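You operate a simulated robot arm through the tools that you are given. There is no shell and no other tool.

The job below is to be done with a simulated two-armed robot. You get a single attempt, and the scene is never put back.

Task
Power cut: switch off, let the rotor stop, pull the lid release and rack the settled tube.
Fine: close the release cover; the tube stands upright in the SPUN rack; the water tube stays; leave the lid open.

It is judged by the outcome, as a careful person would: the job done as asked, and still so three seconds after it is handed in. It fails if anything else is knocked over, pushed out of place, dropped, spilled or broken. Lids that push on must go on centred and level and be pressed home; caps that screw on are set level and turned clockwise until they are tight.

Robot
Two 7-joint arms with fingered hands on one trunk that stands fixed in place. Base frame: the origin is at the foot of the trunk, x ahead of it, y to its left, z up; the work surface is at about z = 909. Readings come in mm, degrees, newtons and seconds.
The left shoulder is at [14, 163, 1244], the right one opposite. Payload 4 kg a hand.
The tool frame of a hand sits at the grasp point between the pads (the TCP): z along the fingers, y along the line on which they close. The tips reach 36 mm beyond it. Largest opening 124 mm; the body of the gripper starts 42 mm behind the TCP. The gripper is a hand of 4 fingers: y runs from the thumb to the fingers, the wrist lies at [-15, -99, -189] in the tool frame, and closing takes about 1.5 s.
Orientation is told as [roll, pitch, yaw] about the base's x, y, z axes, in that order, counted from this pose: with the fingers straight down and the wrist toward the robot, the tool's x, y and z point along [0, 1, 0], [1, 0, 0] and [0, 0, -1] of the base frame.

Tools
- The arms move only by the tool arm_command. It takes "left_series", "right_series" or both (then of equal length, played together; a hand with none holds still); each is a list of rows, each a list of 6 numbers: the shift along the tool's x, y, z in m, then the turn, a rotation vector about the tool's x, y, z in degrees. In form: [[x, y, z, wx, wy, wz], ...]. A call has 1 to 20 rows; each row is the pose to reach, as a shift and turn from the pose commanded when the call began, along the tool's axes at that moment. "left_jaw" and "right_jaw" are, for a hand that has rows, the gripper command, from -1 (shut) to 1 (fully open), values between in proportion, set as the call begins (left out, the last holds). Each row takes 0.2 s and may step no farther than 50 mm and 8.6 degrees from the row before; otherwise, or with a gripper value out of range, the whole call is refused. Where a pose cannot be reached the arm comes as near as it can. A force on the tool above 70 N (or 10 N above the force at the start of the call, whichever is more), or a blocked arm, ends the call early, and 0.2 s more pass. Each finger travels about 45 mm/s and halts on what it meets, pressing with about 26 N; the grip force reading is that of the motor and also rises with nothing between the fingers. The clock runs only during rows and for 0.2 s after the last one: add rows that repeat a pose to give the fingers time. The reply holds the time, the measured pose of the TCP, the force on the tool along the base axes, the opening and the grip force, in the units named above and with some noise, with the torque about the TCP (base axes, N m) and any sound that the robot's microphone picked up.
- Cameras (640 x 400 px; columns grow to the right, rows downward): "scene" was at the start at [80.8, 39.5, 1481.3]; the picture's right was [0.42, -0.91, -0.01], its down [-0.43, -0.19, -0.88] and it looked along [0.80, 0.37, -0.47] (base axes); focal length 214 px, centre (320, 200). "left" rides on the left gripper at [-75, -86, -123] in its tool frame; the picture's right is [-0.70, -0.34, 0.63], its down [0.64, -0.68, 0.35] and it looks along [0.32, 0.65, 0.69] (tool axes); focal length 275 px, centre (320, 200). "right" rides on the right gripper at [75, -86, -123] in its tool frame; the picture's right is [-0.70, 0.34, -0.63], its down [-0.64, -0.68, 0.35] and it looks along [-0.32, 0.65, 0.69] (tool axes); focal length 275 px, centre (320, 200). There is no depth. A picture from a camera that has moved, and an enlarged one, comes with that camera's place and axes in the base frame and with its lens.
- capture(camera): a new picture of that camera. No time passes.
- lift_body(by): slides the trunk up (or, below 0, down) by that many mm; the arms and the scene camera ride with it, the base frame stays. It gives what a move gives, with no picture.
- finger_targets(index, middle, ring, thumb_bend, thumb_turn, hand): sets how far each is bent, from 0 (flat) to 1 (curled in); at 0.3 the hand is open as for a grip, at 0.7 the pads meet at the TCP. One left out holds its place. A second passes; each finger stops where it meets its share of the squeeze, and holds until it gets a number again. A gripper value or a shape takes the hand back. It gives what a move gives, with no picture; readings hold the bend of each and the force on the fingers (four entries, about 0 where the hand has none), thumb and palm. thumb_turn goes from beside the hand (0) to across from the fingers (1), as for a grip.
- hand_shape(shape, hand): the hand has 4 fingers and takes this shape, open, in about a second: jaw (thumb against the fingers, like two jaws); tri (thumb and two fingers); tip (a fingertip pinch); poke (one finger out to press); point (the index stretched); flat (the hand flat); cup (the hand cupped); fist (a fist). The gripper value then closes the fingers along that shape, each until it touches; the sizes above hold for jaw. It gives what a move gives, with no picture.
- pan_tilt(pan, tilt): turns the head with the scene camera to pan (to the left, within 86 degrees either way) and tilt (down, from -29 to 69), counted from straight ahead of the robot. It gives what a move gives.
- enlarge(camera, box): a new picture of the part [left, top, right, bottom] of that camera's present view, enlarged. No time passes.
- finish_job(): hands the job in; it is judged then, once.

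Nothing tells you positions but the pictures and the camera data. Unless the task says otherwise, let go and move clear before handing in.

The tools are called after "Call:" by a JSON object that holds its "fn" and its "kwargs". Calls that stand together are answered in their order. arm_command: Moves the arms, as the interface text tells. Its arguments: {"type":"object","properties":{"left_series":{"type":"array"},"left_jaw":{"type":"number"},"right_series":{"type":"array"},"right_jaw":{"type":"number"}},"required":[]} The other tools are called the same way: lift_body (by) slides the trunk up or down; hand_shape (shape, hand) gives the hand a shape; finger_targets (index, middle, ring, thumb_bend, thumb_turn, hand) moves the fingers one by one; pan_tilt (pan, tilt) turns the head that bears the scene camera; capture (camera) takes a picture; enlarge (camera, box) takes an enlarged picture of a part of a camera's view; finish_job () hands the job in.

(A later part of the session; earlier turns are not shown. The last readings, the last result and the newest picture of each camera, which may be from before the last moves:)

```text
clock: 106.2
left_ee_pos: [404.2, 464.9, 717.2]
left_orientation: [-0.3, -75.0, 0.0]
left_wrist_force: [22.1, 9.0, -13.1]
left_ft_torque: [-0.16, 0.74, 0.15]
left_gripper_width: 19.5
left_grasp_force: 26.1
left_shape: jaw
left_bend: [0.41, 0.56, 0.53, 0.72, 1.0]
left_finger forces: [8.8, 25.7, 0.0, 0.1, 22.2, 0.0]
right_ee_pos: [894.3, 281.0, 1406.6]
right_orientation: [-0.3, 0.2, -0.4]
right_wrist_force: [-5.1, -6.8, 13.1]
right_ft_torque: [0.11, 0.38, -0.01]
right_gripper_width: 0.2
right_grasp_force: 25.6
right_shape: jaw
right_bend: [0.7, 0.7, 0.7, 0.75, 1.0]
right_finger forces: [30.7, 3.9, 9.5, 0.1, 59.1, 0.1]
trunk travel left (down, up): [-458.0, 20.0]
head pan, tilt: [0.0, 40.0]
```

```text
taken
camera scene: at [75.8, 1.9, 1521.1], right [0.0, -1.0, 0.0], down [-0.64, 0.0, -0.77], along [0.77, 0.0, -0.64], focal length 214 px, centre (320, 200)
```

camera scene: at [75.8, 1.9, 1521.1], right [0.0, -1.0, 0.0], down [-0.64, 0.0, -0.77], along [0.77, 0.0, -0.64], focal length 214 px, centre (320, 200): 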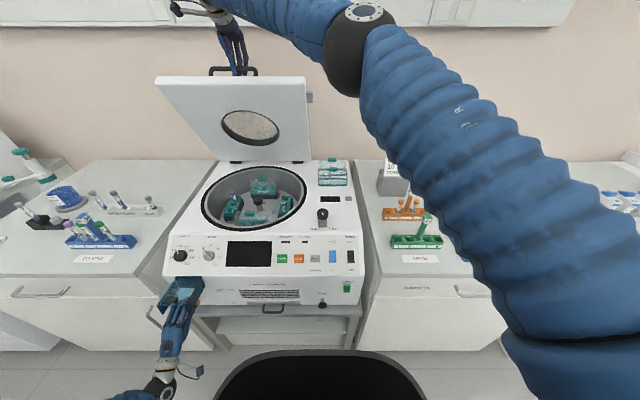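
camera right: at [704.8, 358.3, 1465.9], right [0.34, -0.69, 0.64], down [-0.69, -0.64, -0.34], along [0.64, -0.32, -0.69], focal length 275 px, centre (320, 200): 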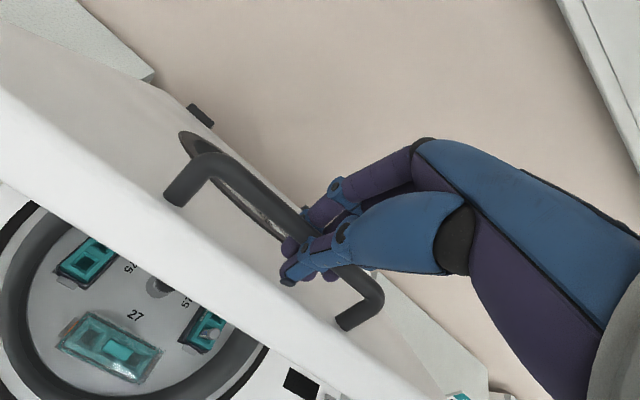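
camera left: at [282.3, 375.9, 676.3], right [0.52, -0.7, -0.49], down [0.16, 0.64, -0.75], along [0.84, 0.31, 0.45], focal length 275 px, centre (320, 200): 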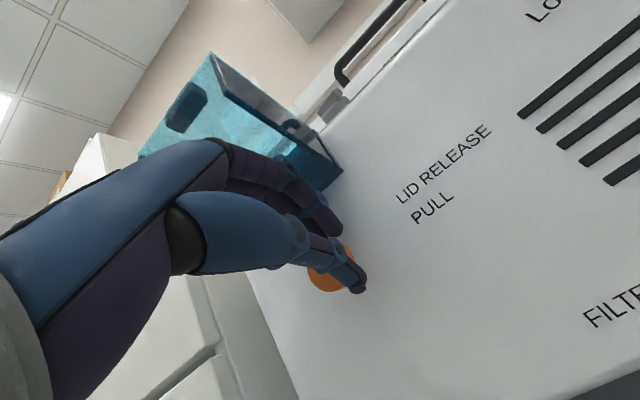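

About 65° open. A bit further, then I'll open the grip while still surrounding the bar to test if the lid stays.

Call:
{"fn": "arm_command", "kwargs": {"right_series": [[0, 0.0175, -0.007, 0, 0, 0], [0, 0.036, -0.013, 0, 0, 0], [0, 0.053, -0.017, 0, 0, 0]]}}

Call:
{"fn": "arm_command", "kwargs": {"right_series": [[0, 0, 0, 0, 0, 0], [0, 0, 0, 0, 0, 0], [0, 0, 0, 0, 0, 0], [0, 0, 0, 0, 0, 0], [0, 0, 0, 0, 0, 0]], "right_jaw": -0.3}}

Call:
{"fn": "capture", "kwargs": {"camera": "scene"}}

Call:
{"fn": "capture", "kwargs": {"camera": "right"}}

```text
clock: 107.0
left_ee_pos: [403.1, 464.3, 716.0]
left_orientation: [-0.3, -75.1, 0.0]
left_wrist_force: [25.6, 8.3, -15.1]
left_ft_torque: [-0.13, 0.93, 0.1]
left_gripper_width: 19.1
left_grasp_force: 25.9
left_shape: jaw
left_bend: [0.41, 0.57, 0.53, 0.72, 1.0]
left_finger forces: [8.0, 27.1, 0.0, 0.1, 22.7, 0.0]
right_ee_pos: [910.7, 281.7, 1413.9]
right_orientation: [-0.3, 0.3, -0.3]
right_wrist_force: [-8.7, -6.6, 22.6]
right_ft_torque: [0.17, 0.32, -0.02]
right_gripper_width: 0.0
right_grasp_force: 25.9
right_shape: jaw
right_bend: [0.7, 0.7, 0.7, 0.75, 1.0]
right_finger forces: [28.7, 4.1, 9.4, 0.0, 66.0, 0.1]
right hand out of reach, approached as far as the arm can: row 2, 3
trunk travel left (down, up): [-458.0, 20.0]
head pan, tilt: [0.0, 40.0]
```

```text
clock: 108.2
left_ee_pos: [404.3, 465.9, 716.2]
left_orientation: [-0.4, -75.1, 0.1]
left_wrist_force: [18.2, 5.5, -6.3]
left_ft_torque: [-0.12, 0.46, 0.07]
left_gripper_width: 19.6
left_grasp_force: 26.0
left_shape: jaw
left_bend: [0.41, 0.56, 0.53, 0.72, 1.0]
left_finger forces: [11.4, 24.0, 0.0, 0.0, 20.7, 0.0]
right_ee_pos: [912.0, 281.4, 1410.6]
right_orientation: [-0.4, 0.2, -0.3]
right_wrist_force: [-0.6, -0.5, 3.0]
right_ft_torque: [-0.05, -0.49, 0.01]
right_gripper_width: 39.1
right_grasp_force: 0.1
right_shape: jaw
right_bend: [0.49, 0.52, 0.51, 0.61, 1.0]
right_finger forces: [0.0, 0.0, 0.0, 0.0, 36.4, 0.0]
trunk travel left (down, up): [-458.0, 20.0]
head pan, tilt: [0.0, 40.0]
```

```text
taken
camera scene: at [77.1, 2.2, 1520.9], right [0.0, -1.0, 0.0], down [-0.64, 0.0, -0.76], along [0.76, 0.0, -0.64], focal length 214 px, centre (320, 200)
```

scene: 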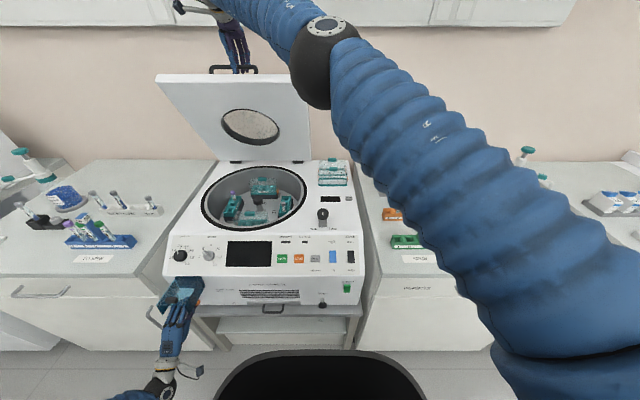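

```text
taken
camera right: at [827.4, 359.0, 1533.0], right [0.34, -0.69, 0.64], down [-0.69, -0.64, -0.34], along [0.64, -0.32, -0.69], focal length 275 px, centre (320, 200)
```

right: 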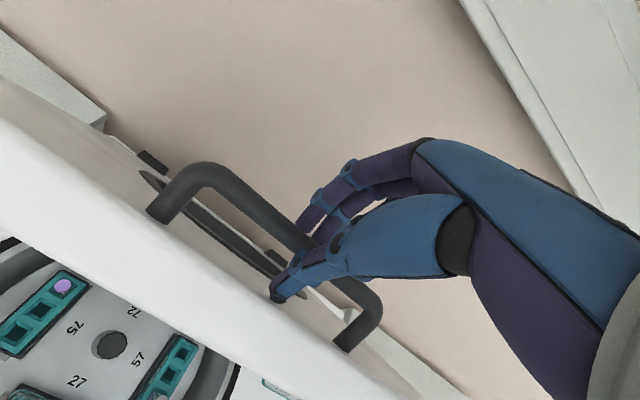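

Wrist load is near zero, so the lid stands by itself. I'll slide the hand out along the lid plane (up and toward the robot).

Call:
{"fn": "arm_command", "kwargs": {"right_series": [[0, -0.006, -0.012, 0, 0, 0], [0, -0.012, -0.025, 0, 0, 0], [0, -0.018, -0.04, 0, 0, 0]]}}

Call:
{"fn": "capture", "kwargs": {"camera": "right"}}

Call:
{"fn": "capture", "kwargs": {"camera": "scene"}}

```text
clock: 109.0
left_ee_pos: [404.6, 465.5, 716.0]
left_orientation: [-0.4, -75.0, 0.1]
left_wrist_force: [17.7, 5.2, -7.2]
left_ft_torque: [-0.07, 0.52, -0.02]
left_gripper_width: 19.1
left_grasp_force: 26.1
left_shape: jaw
left_bend: [0.4, 0.56, 0.53, 0.72, 1.0]
left_finger forces: [10.6, 23.6, 0.0, 0.0, 20.4, 0.1]
right_ee_pos: [895.4, 283.1, 1452.6]
right_orientation: [-0.5, 0.4, -0.3]
right_wrist_force: [-0.2, -0.8, 0.2]
right_ft_torque: [-0.03, -0.02, -0.04]
right_gripper_width: 43.1
right_grasp_force: 0.1
right_shape: jaw
right_bend: [0.49, 0.52, 0.51, 0.6, 1.0]
right_finger forces: [0.1, 0.0, 0.0, 0.0, 0.0, 0.1]
trunk travel left (down, up): [-458.0, 20.0]
head pan, tilt: [0.0, 40.0]
```

```text
taken
camera right: at [810.1, 359.9, 1574.2], right [0.34, -0.69, 0.64], down [-0.69, -0.64, -0.34], along [0.64, -0.32, -0.69], focal length 275 px, centre (320, 200)
```

right: 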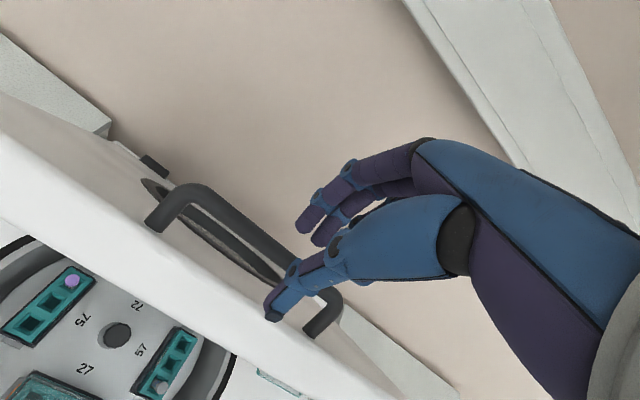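

```text
taken
camera scene: at [76.7, 2.7, 1520.9], right [0.0, -1.0, 0.0], down [-0.64, 0.0, -0.76], along [0.76, 0.0, -0.64], focal length 214 px, centre (320, 200)
```

scene: 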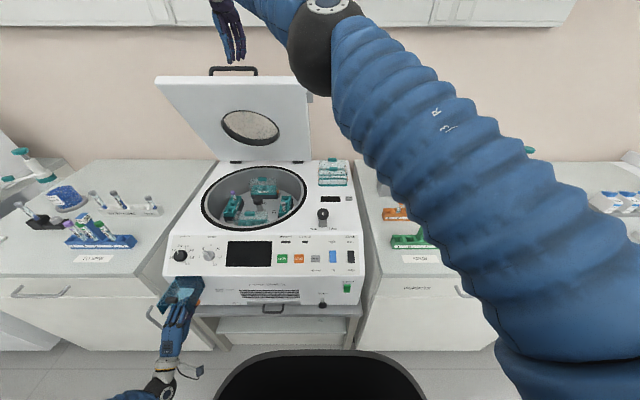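

The lid stays open. Now I'll take the right hand away over the lid's edge and out to the right, and release the pull knob with the left.

Call:
{"fn": "arm_command", "kwargs": {"right_series": [[0, -0.02, -0.02, 0, 0, 0], [0, -0.06, -0.03, 0, 0, 0], [-0.01, -0.105, -0.03, 0, 0, 0], [-0.03, -0.15, -0.025, 0, 0, 0], [-0.06, -0.185, -0.01, 0, 0, 0], [-0.1, -0.21, 0.005, 0, 0, 0], [-0.14, -0.225, 0.02, 0, 0, 0], [-0.18, -0.24, 0.04, 0, 0, 0], [-0.22, -0.25, 0.06, 0, 0, 0], [-0.26, -0.26, 0.08, 0, 0, 0], [-0.3, -0.27, 0.1, 0, 0, 0], [-0.34, -0.28, 0.11, 0, 0, 0], [-0.38, -0.29, 0.12, 0, 0, 0]]}}

Call:
{"fn": "finger_targets", "kwargs": {"hand": "left", "index": 0.35, "middle": 0.42, "ring": 0.45, "thumb_bend": 0.4}}

Call:
{"fn": "capture", "kwargs": {"camera": "scene"}}

Call:
{"fn": "capture", "kwargs": {"camera": "left"}}

```text
clock: 111.8
left_ee_pos: [404.5, 464.9, 717.7]
left_orientation: [0.0, -75.0, -0.2]
left_wrist_force: [15.6, 9.1, -9.3]
left_ft_torque: [-0.15, 0.59, 0.16]
left_gripper_width: 19.3
left_grasp_force: 26.3
left_shape: jaw
left_bend: [0.41, 0.56, 0.53, 0.72, 1.0]
left_finger forces: [10.2, 23.6, 0.1, 0.0, 23.6, 0.1]
right_ee_pos: [602.0, -97.9, 1335.4]
right_orientation: [-0.2, 0.4, -0.3]
right_wrist_force: [-0.1, -0.2, 0.1]
right_ft_torque: [0.03, -0.01, 0.0]
right_gripper_width: 43.3
right_grasp_force: 0.0
right_shape: jaw
right_bend: [0.49, 0.52, 0.51, 0.6, 1.0]
right_finger forces: [0.1, 0.1, 0.0, 0.0, 0.1, 0.0]
trunk travel left (down, up): [-458.0, 20.0]
head pan, tilt: [0.0, 40.0]
```

```text
clock: 112.8
left_ee_pos: [404.4, 464.8, 716.4]
left_orientation: [-0.2, -75.2, 0.0]
left_wrist_force: [-0.2, 0.3, -0.2]
left_ft_torque: [0.01, 0.01, 0.0]
left_gripper_width: 100.2
left_grasp_force: 0.0
left_shape: fingers
left_bend: [0.35, 0.42, 0.45, 0.4, 1.0]
left_finger forces: [0.0, 0.0, 0.0, 0.0, 0.0, 0.1]
right_ee_pos: [601.7, -97.6, 1336.4]
right_orientation: [-0.4, 0.3, -0.3]
right_wrist_force: [0.2, -1.1, -0.9]
right_ft_torque: [-0.01, 0.01, 0.01]
right_gripper_width: 43.1
right_grasp_force: 0.1
right_shape: jaw
right_bend: [0.49, 0.52, 0.51, 0.6, 1.0]
right_finger forces: [0.0, 0.1, 0.0, 0.0, 0.1, 0.0]
trunk travel left (down, up): [-458.0, 20.0]
head pan, tilt: [0.0, 40.0]
```

```text
taken
camera scene: at [76.3, 1.0, 1520.9], right [0.0, -1.0, 0.0], down [-0.64, 0.0, -0.76], along [0.76, 0.0, -0.64], focal length 214 px, centre (320, 200)
```

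scene: 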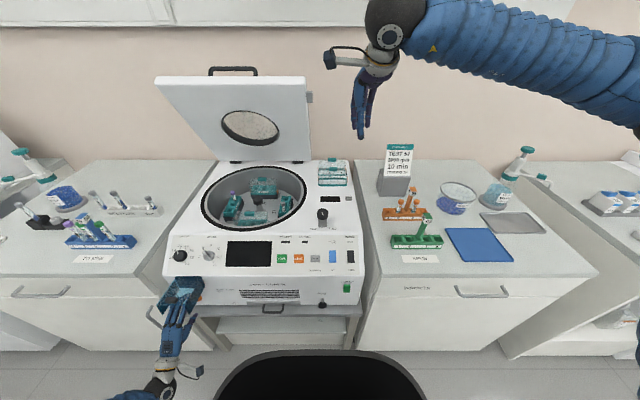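

```text
taken
camera left: at [263.0, 390.1, 664.2], right [0.52, -0.7, -0.49], down [0.16, 0.64, -0.75], along [0.84, 0.31, 0.45], focal length 275 px, centre (320, 200)
```

left: 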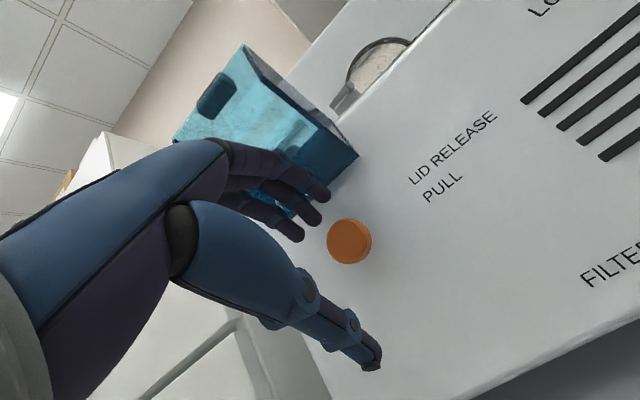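

Both fine. Withdrawing the left hand from under the hood.

Call:
{"fn": "arm_command", "kwargs": {"left_series": [[-0.003, -0.0098, -0.0277, 0, 0, 0], [-0.005, -0.0185, -0.0556, 0, 0, 0], [-0.005, -0.026, -0.085, 0, 0, 0], [-0.005, -0.031, -0.105, 0, 0, 0]]}}

Call:
{"fn": "capture", "kwargs": {"camera": "left"}}

Call:
{"fn": "pan_tilt", "kwargs": {"pan": 30, "tilt": 45}}

Call:
{"fn": "enlarge", "kwargs": {"camera": "scene", "box": [220, 190, 335, 280]}}

Call:
{"fn": "enlarge", "kwargs": {"camera": "scene", "box": [300, 110, 440, 220]}}

```text
clock: 113.8
left_ee_pos: [293.4, 460.9, 713.8]
left_orientation: [-0.1, -75.1, -0.2]
left_wrist_force: [1.4, 0.4, 1.0]
left_ft_torque: [0.01, 0.0, 0.0]
left_gripper_width: 100.3
left_grasp_force: 0.1
left_shape: fingers
left_bend: [0.35, 0.42, 0.45, 0.4, 1.0]
left_finger forces: [0.0, 0.0, 0.0, 0.0, 0.1, 0.0]
right_ee_pos: [600.0, -98.2, 1337.3]
right_orientation: [-0.3, 0.4, -0.3]
right_wrist_force: [-0.1, -0.4, 0.4]
right_ft_torque: [0.01, 0.02, 0.01]
right_gripper_width: 43.1
right_grasp_force: 0.1
right_shape: jaw
right_bend: [0.49, 0.52, 0.51, 0.6, 1.0]
right_finger forces: [0.0, 0.0, 0.0, 0.1, 0.0, 0.0]
trunk travel left (down, up): [-458.0, 20.0]
head pan, tilt: [0.0, 40.0]
```

```text
taken
camera left: at [153.4, 385.2, 661.1], right [0.52, -0.7, -0.49], down [0.16, 0.64, -0.75], along [0.84, 0.31, 0.45], focal length 275 px, centre (320, 200)
```

left: 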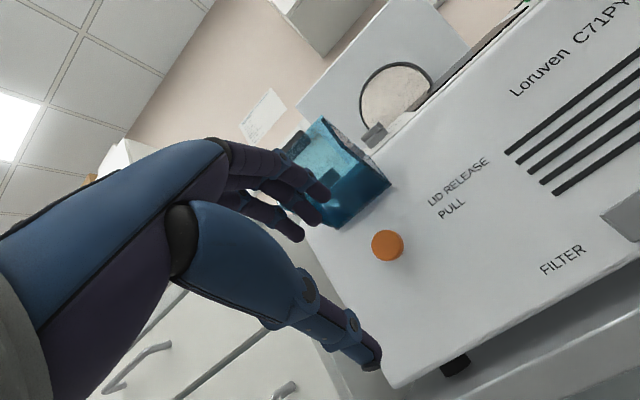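

```text
clock: 114.7
left_ee_pos: [294.3, 460.1, 713.3]
left_orientation: [-0.2, -75.1, -0.1]
left_wrist_force: [-0.1, 0.2, -0.4]
left_ft_torque: [0.0, 0.01, -0.03]
left_gripper_width: 100.3
left_grasp_force: 0.1
left_shape: fingers
left_bend: [0.35, 0.42, 0.45, 0.4, 1.0]
left_finger forces: [0.1, 0.0, 0.0, 0.0, 0.1, 0.0]
right_ee_pos: [601.0, -98.1, 1336.5]
right_orientation: [-0.4, 0.4, -0.3]
right_wrist_force: [-0.2, 0.4, 0.5]
right_ft_torque: [-0.01, -0.02, 0.0]
right_gripper_width: 43.5
right_grasp_force: 0.0
right_shape: jaw
right_bend: [0.49, 0.52, 0.51, 0.6, 1.0]
right_finger forces: [0.0, 0.0, 0.0, 0.0, 0.1, 0.0]
trunk travel left (down, up): [-458.0, 20.0]
head pan, tilt: [30.0, 45.0]
```

```text
4.44 times, centred on (278, 235) of scene
camera zoom: at [61.4, 41.9, 1513.7], right [0.5, -0.87, 0.0], down [-0.61, -0.35, -0.71], along [0.61, 0.35, -0.71], focal length 953 px, centre (509, 44)
```

zoom: 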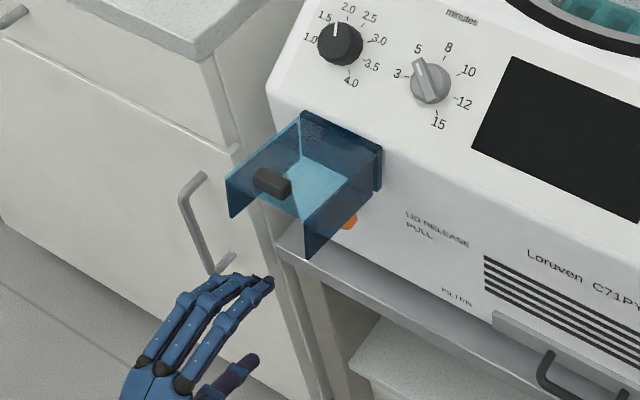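

```text
3.64 times, centred on (370, 165) of scene
camera zoom: at [61.4, 41.9, 1513.7], right [0.5, -0.87, 0.0], down [-0.61, -0.35, -0.71], along [0.61, 0.35, -0.71], focal length 780 px, centre (138, 327)
```

zoom: 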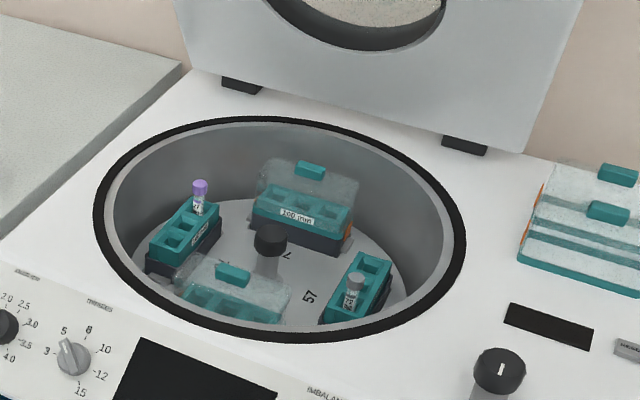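

The rotor bowl shows the purple-capped tube in the left bucket and a grey-capped tube in the right one. Before that, I'll close the release hood: raise the left hand above its panel to push it down.

Call:
{"fn": "arm_command", "kwargs": {"left_series": [[0, 0.0386, -0.0104, 7.5, 0, 0], [0, 0.0773, -0.0207, 15, 0, 0], [0, 0.116, -0.031, 22.5, 0, 0], [0, 0.1517, -0.0407, 30, 0, 0]]}}

Call:
{"fn": "finger_targets", "kwargs": {"hand": "left", "index": 0.5, "middle": 0.5, "ring": 0.5, "thumb_bend": 0.1}}

Call:
{"fn": "arm_command", "kwargs": {"left_series": [[0, 0.02, 0.02, 0, 0, 0], [0, 0.035, 0.045, 0, 0, 0]]}}

Call:
{"fn": "capture", "kwargs": {"camera": "left"}}

Call:
{"fn": "enlarge", "kwargs": {"camera": "scene", "box": [220, 190, 335, 280]}}

```text
clock: 115.7
left_ee_pos: [293.8, 460.2, 870.8]
left_orientation: [0.0, -44.8, -0.1]
left_wrist_force: [-0.1, 0.0, 0.7]
left_ft_torque: [-0.01, 0.04, 0.01]
left_gripper_width: 100.6
left_grasp_force: 0.1
left_shape: fingers
left_bend: [0.35, 0.42, 0.45, 0.4, 1.0]
left_finger forces: [0.0, 0.1, 0.0, 0.0, 0.0, 0.0]
right_ee_pos: [602.4, -98.9, 1336.0]
right_orientation: [-0.3, 0.3, -0.4]
right_wrist_force: [0.0, 0.3, 0.7]
right_ft_torque: [0.03, -0.01, 0.03]
right_gripper_width: 43.5
right_grasp_force: 0.0
right_shape: jaw
right_bend: [0.49, 0.52, 0.51, 0.6, 1.0]
right_finger forces: [0.0, 0.1, 0.0, 0.0, 0.0, 0.1]
trunk travel left (down, up): [-458.0, 20.0]
head pan, tilt: [30.0, 45.0]
```

```text
clock: 116.7
left_ee_pos: [294.9, 459.6, 870.6]
left_orientation: [-0.2, -45.1, -0.1]
left_wrist_force: [-0.4, 0.2, 0.4]
left_ft_torque: [0.02, 0.01, 0.01]
left_gripper_width: 86.7
left_grasp_force: 0.1
left_shape: fingers
left_bend: [0.5, 0.5, 0.5, 0.1, 1.0]
left_finger forces: [0.1, 0.0, 0.0, 0.0, 0.0, 0.0]
right_ee_pos: [602.3, -98.7, 1334.8]
right_orientation: [-0.3, 0.4, -0.4]
right_wrist_force: [-0.8, 0.1, 0.2]
right_ft_torque: [0.01, 0.0, -0.02]
right_gripper_width: 43.3
right_grasp_force: 0.0
right_shape: jaw
right_bend: [0.49, 0.52, 0.51, 0.6, 1.0]
right_finger forces: [0.1, 0.0, 0.0, 0.0, 0.0, 0.0]
trunk travel left (down, up): [-458.0, 20.0]
head pan, tilt: [30.0, 45.0]
```

```text
clock: 117.3
left_ee_pos: [350.2, 461.3, 863.1]
left_orientation: [-0.1, -45.1, 0.0]
left_wrist_force: [-0.5, -1.0, 0.0]
left_ft_torque: [-0.01, -0.02, 0.02]
left_gripper_width: 86.7
left_grasp_force: 0.0
left_shape: fingers
left_bend: [0.5, 0.5, 0.5, 0.1, 1.0]
left_finger forces: [0.0, 0.0, 0.0, 0.0, 0.0, 0.1]
right_ee_pos: [601.4, -98.7, 1336.3]
right_orientation: [-0.3, 0.4, -0.3]
right_wrist_force: [0.6, 0.2, 0.4]
right_ft_torque: [0.04, 0.01, 0.0]
right_gripper_width: 43.3
right_grasp_force: 0.0
right_shape: jaw
right_bend: [0.49, 0.52, 0.51, 0.6, 1.0]
right_finger forces: [0.1, 0.0, 0.0, 0.0, 0.0, 0.0]
trunk travel left (down, up): [-458.0, 20.0]
head pan, tilt: [30.0, 45.0]
```

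```text
taken
camera left: at [202.9, 386.1, 888.0], right [0.21, -0.7, -0.69], down [-0.23, 0.64, -0.73], along [0.95, 0.31, -0.03], focal length 275 px, centre (320, 200)
```

left: 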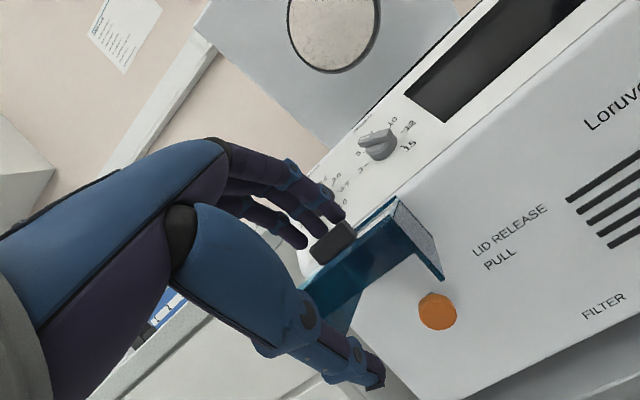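

```text
4.44 times, centred on (278, 235) of scene
camera zoom: at [61.4, 42.3, 1513.6], right [0.5, -0.87, 0.0], down [-0.61, -0.35, -0.71], along [0.61, 0.35, -0.71], focal length 953 px, centre (509, 44)
```

zoom: 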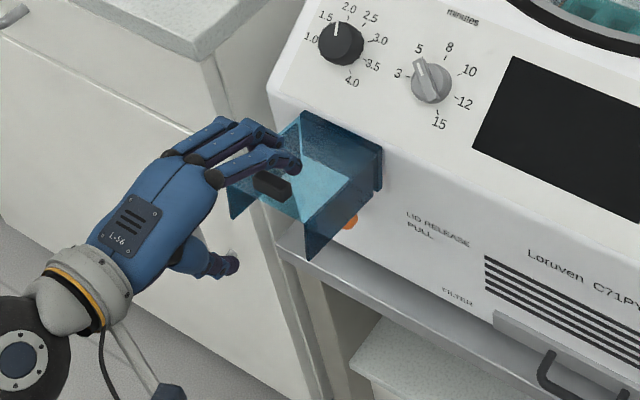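

Fingers are over the hood's panel and tab. Pushing it down along its arc, in stages.

Call:
{"fn": "arm_command", "kwargs": {"left_series": [[0, -0.01, 0.02, 0, 0, 0], [0, -0.0195, 0.0385, 0, 0, 0], [0, -0.031, 0.0415, 0, 0, 0], [0, -0.0421, 0.0436, 0, 0, 0], [0, -0.0525, 0.048, 0, 0, 0], [0, -0.0626, 0.0527, 0, 0, 0]]}}

Call:
{"fn": "enlarge", "kwargs": {"camera": "scene", "box": [220, 190, 335, 280]}}

Call:
{"fn": "capture", "kwargs": {"camera": "left"}}

```text
clock: 118.7
left_ee_pos: [344.1, 459.9, 781.2]
left_orientation: [0.0, -45.1, 0.0]
left_wrist_force: [0.2, -1.3, -0.5]
left_ft_torque: [0.0, 0.0, 0.02]
left_gripper_width: 86.9
left_grasp_force: 0.1
left_shape: fingers
left_bend: [0.5, 0.5, 0.5, 0.1, 1.0]
left_finger forces: [0.1, 0.0, 0.0, 0.1, 0.0, 0.0]
right_ee_pos: [601.6, -97.8, 1336.5]
right_orientation: [-0.3, 0.4, -0.3]
right_wrist_force: [0.1, 0.6, -1.1]
right_ft_torque: [0.0, 0.01, -0.04]
right_gripper_width: 43.1
right_grasp_force: 0.0
right_shape: jaw
right_bend: [0.49, 0.52, 0.51, 0.6, 1.0]
right_finger forces: [0.0, 0.1, 0.0, 0.0, 0.1, 0.0]
trunk travel left (down, up): [-458.0, 20.0]
head pan, tilt: [30.0, 45.0]
```

```text
4.44 times, centred on (278, 235) of scene
camera zoom: at [61.2, 42.2, 1513.7], right [0.5, -0.87, 0.0], down [-0.61, -0.35, -0.71], along [0.61, 0.35, -0.71], focal length 953 px, centre (509, 44)
```

zoom: 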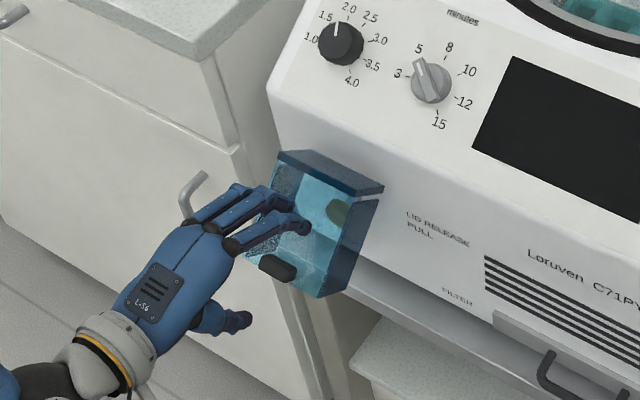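

```text
taken
camera left: at [195.9, 385.4, 806.5], right [0.21, -0.7, -0.69], down [-0.23, 0.64, -0.73], along [0.95, 0.31, -0.03], focal length 275 px, centre (320, 200)
```

left: 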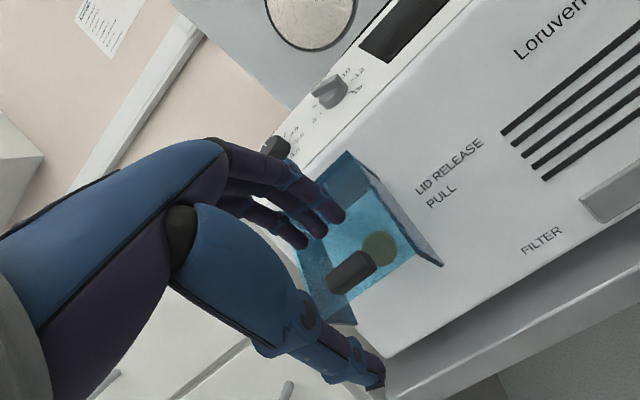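

Swinging down nicely. Finishing the push until it closes.

Call:
{"fn": "arm_command", "kwargs": {"left_series": [[0, -0.01, 0.0075, 0, 0, 0], [0, -0.0189, 0.0146, 0, 0, 0], [0, -0.026, 0.024, 0, 0, 0], [0, -0.0318, 0.0332, 0, 0, 0], [0, -0.0365, 0.0445, 0, 0, 0], [0, -0.0403, 0.0559, 0, 0, 0], [0, -0.0396, 0.0707, 0, 0, 0]]}}

Call:
{"fn": "enlarge", "kwargs": {"camera": "scene", "box": [220, 190, 335, 280]}}

Call:
{"fn": "capture", "kwargs": {"camera": "left"}}

```text
clock: 120.3
left_ee_pos: [365.7, 458.7, 703.3]
left_orientation: [-0.1, -45.1, -0.2]
left_wrist_force: [-0.5, -0.2, -0.1]
left_ft_torque: [-0.02, -0.01, 0.02]
left_gripper_width: 87.2
left_grasp_force: 0.0
left_shape: fingers
left_bend: [0.5, 0.5, 0.5, 0.1, 1.0]
left_finger forces: [0.0, 0.9, 0.1, 0.0, 0.0, 0.0]
right_ee_pos: [601.0, -99.2, 1335.2]
right_orientation: [-0.3, 0.5, -0.3]
right_wrist_force: [0.4, 0.1, -0.8]
right_ft_torque: [0.01, 0.0, -0.02]
right_gripper_width: 43.2
right_grasp_force: 0.2
right_shape: jaw
right_bend: [0.49, 0.52, 0.51, 0.6, 1.0]
right_finger forces: [0.0, 0.0, 0.0, 0.0, 0.1, 0.1]
trunk travel left (down, up): [-458.0, 20.0]
head pan, tilt: [30.0, 45.0]
```

```text
4.44 times, centred on (278, 235) of scene
camera zoom: at [61.4, 42.1, 1513.7], right [0.5, -0.87, 0.0], down [-0.61, -0.35, -0.71], along [0.61, 0.35, -0.71], focal length 953 px, centre (509, 44)
```

zoom: 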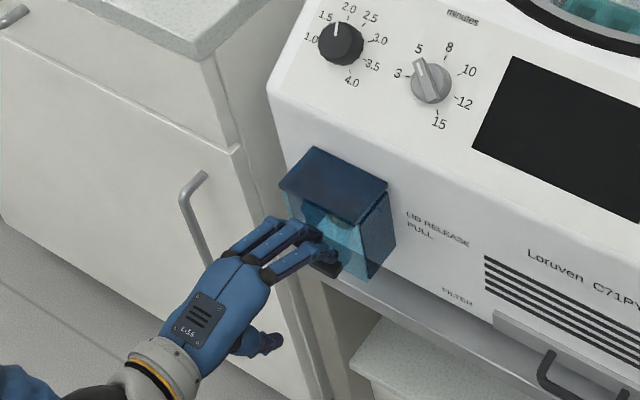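

```text
taken
camera left: at [218.9, 385.0, 728.7], right [0.21, -0.7, -0.69], down [-0.23, 0.64, -0.73], along [0.95, 0.31, -0.03], focal length 275 px, centre (320, 200)
```

left: 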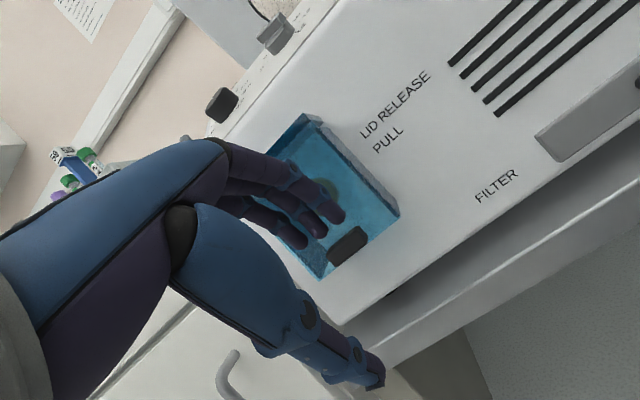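

Nearly shut. Pressing forward gently until it seats against the face.

Call:
{"fn": "arm_command", "kwargs": {"left_series": [[0, 0.0035, 0.0035, 0, 0, 0], [0, 0.007, 0.007, 0, 0, 0], [0, 0.0105, 0.0105, 0, 0, 0], [0, 0.014, 0.014, 0, 0, 0]]}}

Call:
{"fn": "enlarge", "kwargs": {"camera": "scene", "box": [220, 190, 335, 280]}}

```text
clock: 121.3
left_ee_pos: [381.4, 459.0, 703.9]
left_orientation: [-0.1, -45.0, -0.2]
left_wrist_force: [-65.0, 1.8, 14.5]
left_ft_torque: [0.17, -1.59, 0.97]
left_gripper_width: 72.2
left_grasp_force: 32.4
left_shape: fingers
left_bend: [0.57, 0.58, 0.56, 0.1, 1.0]
left_finger forces: [15.4, 23.8, 25.4, 0.0, 0.0, 0.1]
right_ee_pos: [597.2, -98.8, 1337.1]
right_orientation: [-0.3, 0.2, -0.4]
right_wrist_force: [-1.4, -0.5, -0.8]
right_ft_torque: [-0.04, 0.0, 0.01]
right_gripper_width: 43.5
right_grasp_force: 0.1
right_shape: jaw
right_bend: [0.49, 0.52, 0.51, 0.6, 1.0]
right_finger forces: [0.0, 0.0, 0.0, 0.0, 0.1, 0.0]
trunk travel left (down, up): [-458.0, 20.0]
head pan, tilt: [30.0, 45.0]
```

```text
4.44 times, centred on (278, 235) of scene
camera zoom: at [55.6, 41.4, 1514.0], right [0.5, -0.87, 0.0], down [-0.61, -0.35, -0.71], along [0.61, 0.35, -0.71], focal length 953 px, centre (509, 44)
```

zoom: 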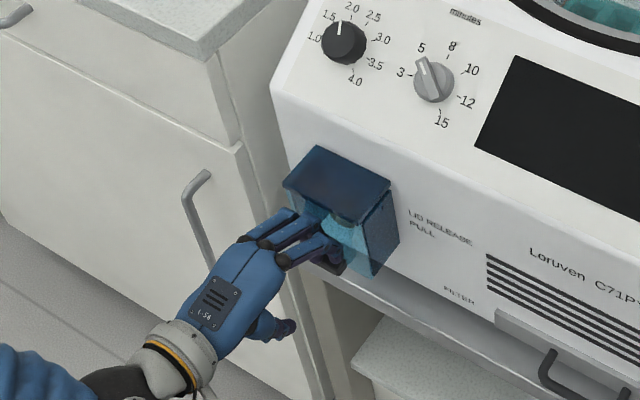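

It's seated (65 N reaction). Withdrawing the left hand straight back and up, well clear.

Call:
{"fn": "arm_command", "kwargs": {"left_series": [[0, -0.014, -0.014, 0, 0, 0], [0, -0.032, -0.032, 0, 0, 0], [0, -0.06, -0.06, 0, 0, 0], [0, -0.062, -0.09, 0, 0, 0]]}}

Call:
{"fn": "enlarge", "kwargs": {"camera": "scene", "box": [220, 190, 335, 280]}}

Call:
{"fn": "capture", "kwargs": {"camera": "left"}}

```text
clock: 122.3
left_ee_pos: [280.2, 458.9, 724.1]
left_orientation: [0.0, -45.1, -0.2]
left_wrist_force: [-0.2, 0.1, 0.5]
left_ft_torque: [0.01, -0.03, 0.03]
left_gripper_width: 86.7
left_grasp_force: 0.1
left_shape: fingers
left_bend: [0.5, 0.5, 0.5, 0.1, 1.0]
left_finger forces: [0.0, 0.0, 0.0, 0.0, 0.0, 0.1]
right_ee_pos: [602.6, -98.4, 1336.0]
right_orientation: [-0.3, 0.4, -0.3]
right_wrist_force: [-0.5, 0.2, 0.3]
right_ft_torque: [0.0, 0.03, 0.02]
right_gripper_width: 43.3
right_grasp_force: 0.2
right_shape: jaw
right_bend: [0.49, 0.52, 0.51, 0.6, 1.0]
right_finger forces: [0.1, 0.0, 0.0, 0.0, 0.1, 0.1]
trunk travel left (down, up): [-458.0, 20.0]
head pan, tilt: [30.0, 45.0]
```

```text
4.44 times, centred on (278, 235) of scene
camera zoom: at [62.1, 41.3, 1513.8], right [0.5, -0.87, 0.0], down [-0.61, -0.35, -0.71], along [0.61, 0.35, -0.71], focal length 953 px, centre (509, 44)
```

zoom: 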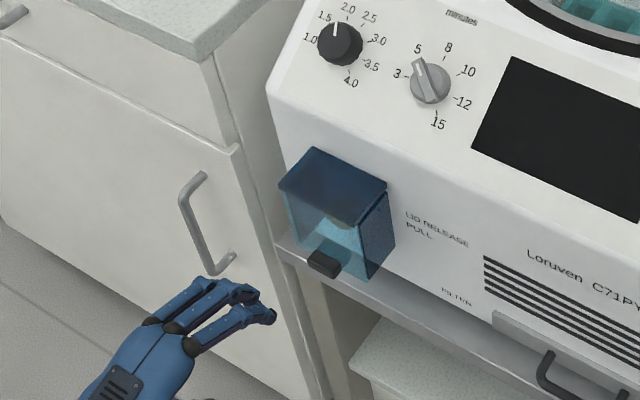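

```text
taken
camera left: at [131.4, 384.2, 748.6], right [0.21, -0.7, -0.69], down [-0.23, 0.65, -0.73], along [0.95, 0.31, -0.03], focal length 275 px, centre (320, 200)
```

left: 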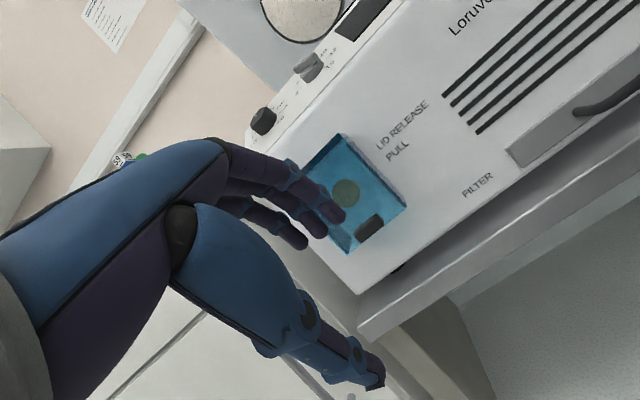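

The hood is closed. The purple-capped tube is around [876,415,890], so the left arm reaches it best; moving the left hand up and over the machine, turning it to point straight down.

Call:
{"fn": "arm_command", "kwargs": {"left_series": [[0, 0.032, -0.0273, 0, 0, 0], [0, 0.064, -0.0547, 0, 0, 0], [0, 0.0962, -0.082, 0, 0, 0], [0, 0.135, -0.089, 6.5, 0, 0], [0, 0.174, -0.096, 13, 0, 0], [0, 0.213, -0.103, 19.5, 0, 0], [0, 0.2517, -0.11, 26, 0, 0], [-0.006, 0.299, -0.11, 32.5, 0, 0], [-0.013, 0.346, -0.11, 39, 0, 0], [-0.019, 0.393, -0.11, 45, 0, 0], [-0.026, 0.433, -0.0937, 45, 0, 0], [-0.032, 0.473, -0.0773, 45, 0, 0], [-0.039, 0.513, -0.061, 45, 0, 0]]}}

Call:
{"fn": "capture", "kwargs": {"camera": "left"}}

Call:
{"fn": "capture", "kwargs": {"camera": "scene"}}

```text
clock: 125.1
left_ee_pos: [598.7, 418.8, 1130.5]
left_orientation: [-0.1, 0.0, -0.3]
left_wrist_force: [-0.2, -0.8, 0.7]
left_ft_torque: [-0.02, 0.04, 0.02]
left_gripper_width: 86.8
left_grasp_force: 0.1
left_shape: fingers
left_bend: [0.5, 0.5, 0.5, 0.1, 1.0]
left_finger forces: [0.1, 0.0, 0.1, 0.0, 0.1, 0.0]
left hand out of reach, approached as far as the arm can: row 6, 7, 8
right_ee_pos: [602.4, -98.1, 1335.2]
right_orientation: [-0.3, 0.5, -0.3]
right_wrist_force: [0.5, -0.4, 0.5]
right_ft_torque: [0.0, 0.04, -0.03]
right_gripper_width: 43.4
right_grasp_force: 0.0
right_shape: jaw
right_bend: [0.49, 0.52, 0.51, 0.6, 1.0]
right_finger forces: [0.1, 0.1, 0.0, 0.1, 0.1, 0.0]
trunk travel left (down, up): [-458.0, 20.0]
head pan, tilt: [30.0, 45.0]
```

```text
taken
camera left: at [512.2, 344.0, 1251.5], right [-0.34, -0.69, -0.63], down [-0.68, 0.65, -0.35], along [0.65, 0.31, -0.69], focal length 275 px, centre (320, 200)
```

left: 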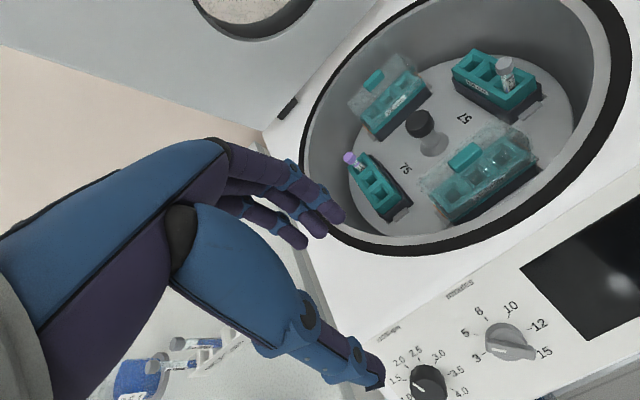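

```text
taken
camera scene: at [63.4, 40.4, 1513.6], right [0.5, -0.87, 0.0], down [-0.61, -0.35, -0.71], along [0.61, 0.35, -0.71], focal length 214 px, centre (320, 200)
```

scene: 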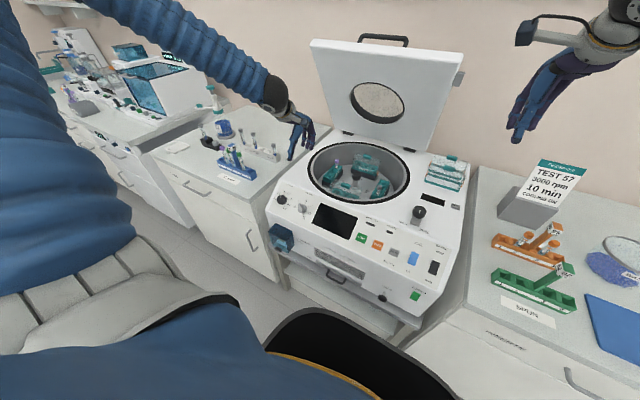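

Call:
{"fn": "enlarge", "kwargs": {"camera": "left", "box": [320, 120, 440, 230]}}

Call:
{"fn": "enlarge", "kwargs": {"camera": "left", "box": [440, 30, 560, 130]}}

Call:
{"fn": "enlarge", "kwargs": {"camera": "scene", "box": [300, 130, 420, 220]}}

```text
3.64 times, centred on (380, 175) of left
camera zoom: at [512.2, 344.0, 1251.5], right [-0.34, -0.69, -0.63], down [-0.68, 0.65, -0.35], along [0.65, 0.31, -0.69], focal length 1001 px, centre (102, 291)
```

zoom: 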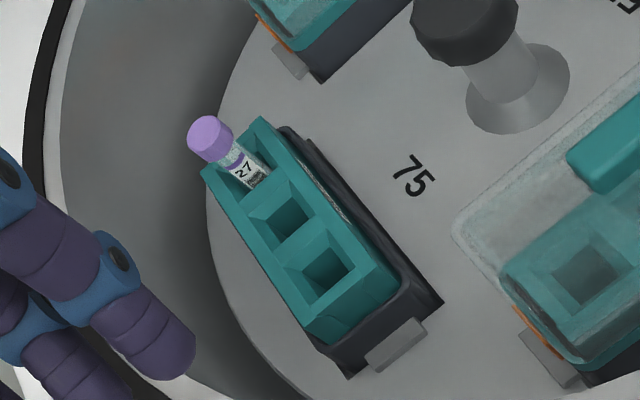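

```text
4.00 times, centred on (500, 80) of left
camera zoom: at [512.2, 344.0, 1251.5], right [-0.34, -0.69, -0.63], down [-0.68, 0.65, -0.35], along [0.65, 0.31, -0.69], focal length 1101 px, centre (-400, 680)
```

zoom: 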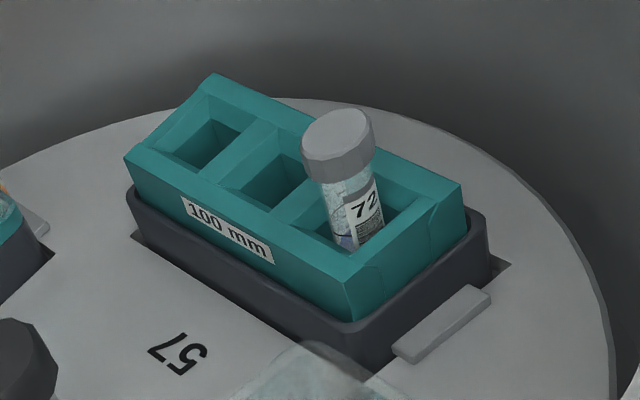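

```text
4.44 times, centred on (360, 175) of scene
camera zoom: at [63.4, 40.4, 1513.6], right [0.5, -0.87, 0.0], down [-0.61, -0.35, -0.71], along [0.61, 0.35, -0.71], focal length 953 px, centre (142, 311)
```

zoom: 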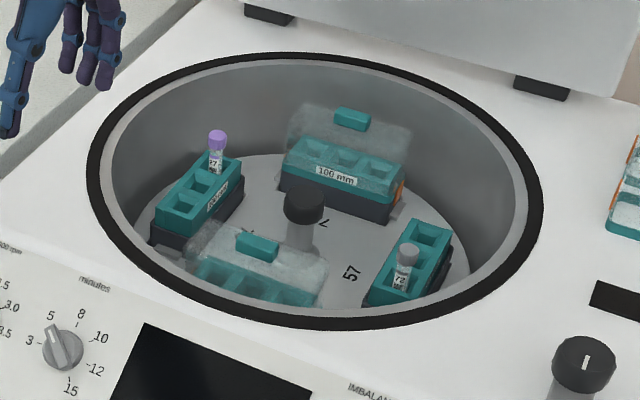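

Two tubes: purple-capped "27" and grey-capped "72". I'll check which is the water/balance tube by looking closer, including the small rack on the left bench.

Call:
{"fn": "pan_tilt", "kwargs": {"pan": 45, "tilt": 35}}

Call:
{"fn": "capture", "kwargs": {"camera": "scene"}}

Call:
{"fn": "enlarge", "kwargs": {"camera": "scene", "box": [200, 120, 360, 230]}}

Call:
{"fn": "enlarge", "kwargs": {"camera": "left", "box": [340, 140, 380, 170]}}

Call:
{"fn": "enlarge", "kwargs": {"camera": "left", "box": [480, 50, 550, 100]}}

```text
clock: 125.9
left_ee_pos: [595.5, 421.3, 1130.2]
left_orientation: [-0.2, -0.2, -0.3]
left_wrist_force: [0.4, -0.1, -0.3]
left_ft_torque: [-0.03, 0.01, -0.02]
left_gripper_width: 86.7
left_grasp_force: 0.1
left_shape: fingers
left_bend: [0.5, 0.5, 0.5, 0.1, 1.0]
left_finger forces: [0.1, 0.0, 0.0, 0.1, 0.1, 0.0]
right_ee_pos: [601.3, -98.9, 1336.0]
right_orientation: [-0.3, 0.3, -0.4]
right_wrist_force: [-0.6, -0.4, 0.2]
right_ft_torque: [-0.02, -0.02, -0.02]
right_gripper_width: 43.1
right_grasp_force: 0.1
right_shape: jaw
right_bend: [0.49, 0.52, 0.51, 0.6, 1.0]
right_finger forces: [0.1, 0.0, 0.0, 0.1, 0.1, 0.2]
trunk travel left (down, up): [-458.0, 20.0]
head pan, tilt: [45.0, 35.0]
```

```text
taken
camera scene: at [52.9, 63.9, 1528.5], right [0.71, -0.71, 0.0], down [-0.41, -0.41, -0.82], along [0.58, 0.58, -0.57], focal length 214 px, centre (320, 200)
```

scene: 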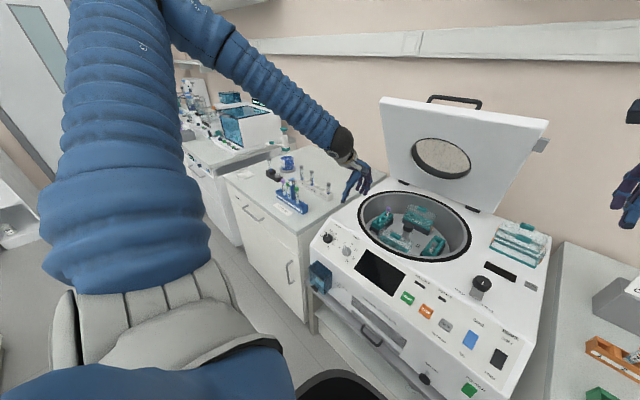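

```text
3.64 times, centred on (280, 175) of scene
camera zoom: at [52.9, 63.9, 1528.5], right [0.71, -0.71, 0.0], down [-0.41, -0.41, -0.82], along [0.58, 0.58, -0.57], focal length 780 px, centre (466, 291)
```

zoom: 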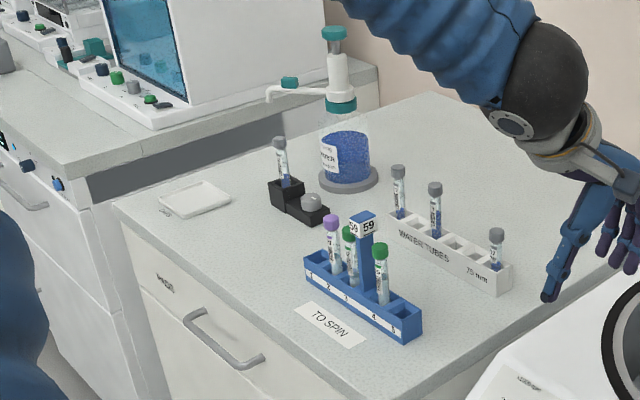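

```text
13.33 times, centred on (360, 155) of left
camera zoom: at [509.9, 345.8, 1251.7], right [-0.34, -0.7, -0.63], down [-0.68, 0.65, -0.35], along [0.65, 0.31, -0.69], focal length 3670 px, centre (-213, 800)
```

zoom: 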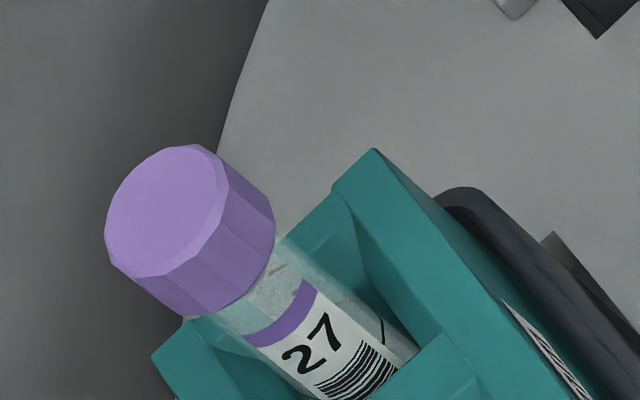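

```text
8.00 times, centred on (515, 75) of left
camera zoom: at [509.9, 345.8, 1251.7], right [-0.34, -0.7, -0.63], down [-0.68, 0.65, -0.35], along [0.65, 0.31, -0.69], focal length 2202 px, centre (-1240, 1200)
```

zoom: 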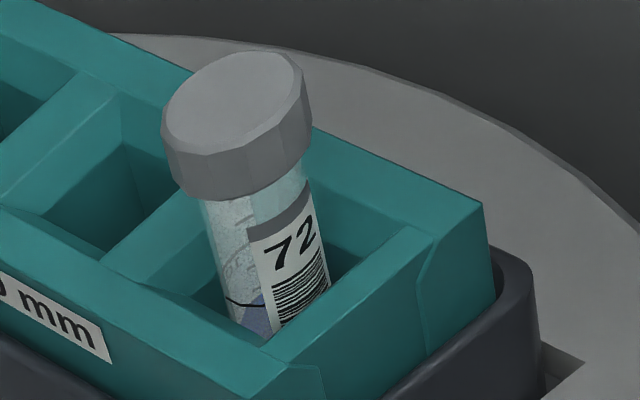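

The water tubes are the grey-capped ones, so the settled tube is purple "27". It sits close to the bowl wall, so I'll use a fingertip pinch; let me see where the tips meet.

Call:
{"fn": "hand_shape", "kwargs": {"hand": "left", "shape": "tip"}}

Call:
{"fn": "capture", "kwargs": {"camera": "left"}}

Call:
{"fn": "arm_command", "kwargs": {"left_series": [[0, 0, 0, 0, 0, 0], [0, 0, 0, 0, 0, 0], [0, 0, 0, 0, 0, 0], [0, 0, 0, 0, 0, 0], [0, 0, 0, 0, 0, 0], [0, 0, 0, 0, 0, 0]], "left_jaw": -1}}

Call:
{"fn": "capture", "kwargs": {"camera": "left"}}

```text
clock: 126.8
left_ee_pos: [595.7, 419.5, 1131.1]
left_orientation: [0.1, -0.1, -0.1]
left_wrist_force: [-1.0, 0.6, 0.1]
left_ft_torque: [0.01, 0.04, 0.05]
left_gripper_width: 123.9
left_grasp_force: 0.1
left_shape: tip
left_bend: [0.31, 0.98, 0.99, 0.3, 0.98]
left_finger forces: [0.0, 0.0, 0.1, 0.0, 0.1, 0.1]
right_ee_pos: [602.4, -97.8, 1336.1]
right_orientation: [-0.3, 0.4, -0.3]
right_wrist_force: [0.4, -0.8, -0.4]
right_ft_torque: [0.04, 0.0, 0.03]
right_gripper_width: 43.3
right_grasp_force: 0.1
right_shape: jaw
right_bend: [0.49, 0.52, 0.51, 0.6, 1.0]
right_finger forces: [0.0, 0.0, 0.0, 0.0, 0.0, 0.0]
trunk travel left (down, up): [-458.0, 20.0]
head pan, tilt: [45.0, 35.0]
```

```text
taken
camera left: at [510.3, 345.4, 1251.5], right [-0.34, -0.7, -0.63], down [-0.68, 0.65, -0.35], along [0.65, 0.31, -0.69], focal length 275 px, centre (320, 200)
```

left: 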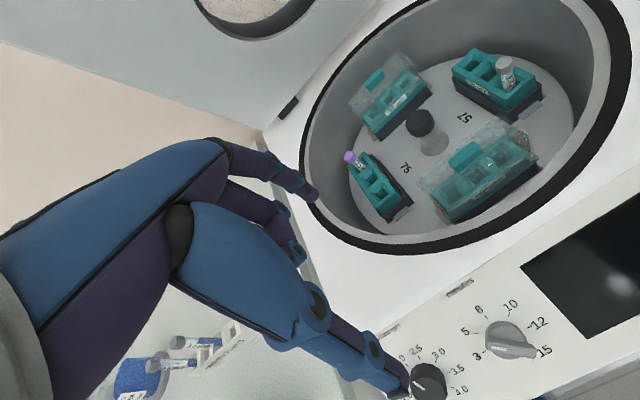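

```text
clock: 128.2
left_ee_pos: [596.5, 419.8, 1129.7]
left_orientation: [-0.2, 0.0, -0.2]
left_wrist_force: [-0.2, -0.1, 0.3]
left_ft_torque: [0.02, 0.01, 0.01]
left_gripper_width: 3.7
left_grasp_force: 0.1
left_shape: tip
left_bend: [0.7, 0.98, 0.99, 0.69, 1.0]
left_finger forces: [0.1, 0.1, 0.0, 0.1, 0.0, 0.1]
right_ee_pos: [601.6, -96.6, 1335.6]
right_orientation: [-0.3, 0.4, -0.4]
right_wrist_force: [0.0, -0.2, -0.2]
right_ft_torque: [0.01, 0.0, -0.03]
right_gripper_width: 43.0
right_grasp_force: 0.0
right_shape: jaw
right_bend: [0.49, 0.52, 0.51, 0.6, 1.0]
right_finger forces: [0.0, 0.1, 0.0, 0.1, 0.0, 0.0]
trunk travel left (down, up): [-458.0, 20.0]
head pan, tilt: [45.0, 35.0]
```

```text
taken
camera left: at [510.6, 345.3, 1251.6], right [-0.34, -0.7, -0.63], down [-0.68, 0.65, -0.35], along [0.65, 0.31, -0.69], focal length 275 px, centre (320, 200)
```

left: 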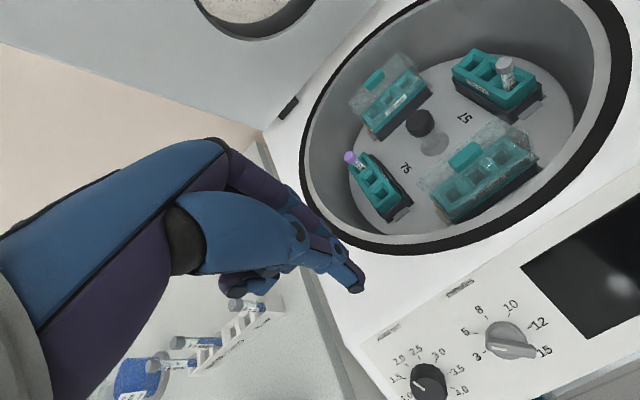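

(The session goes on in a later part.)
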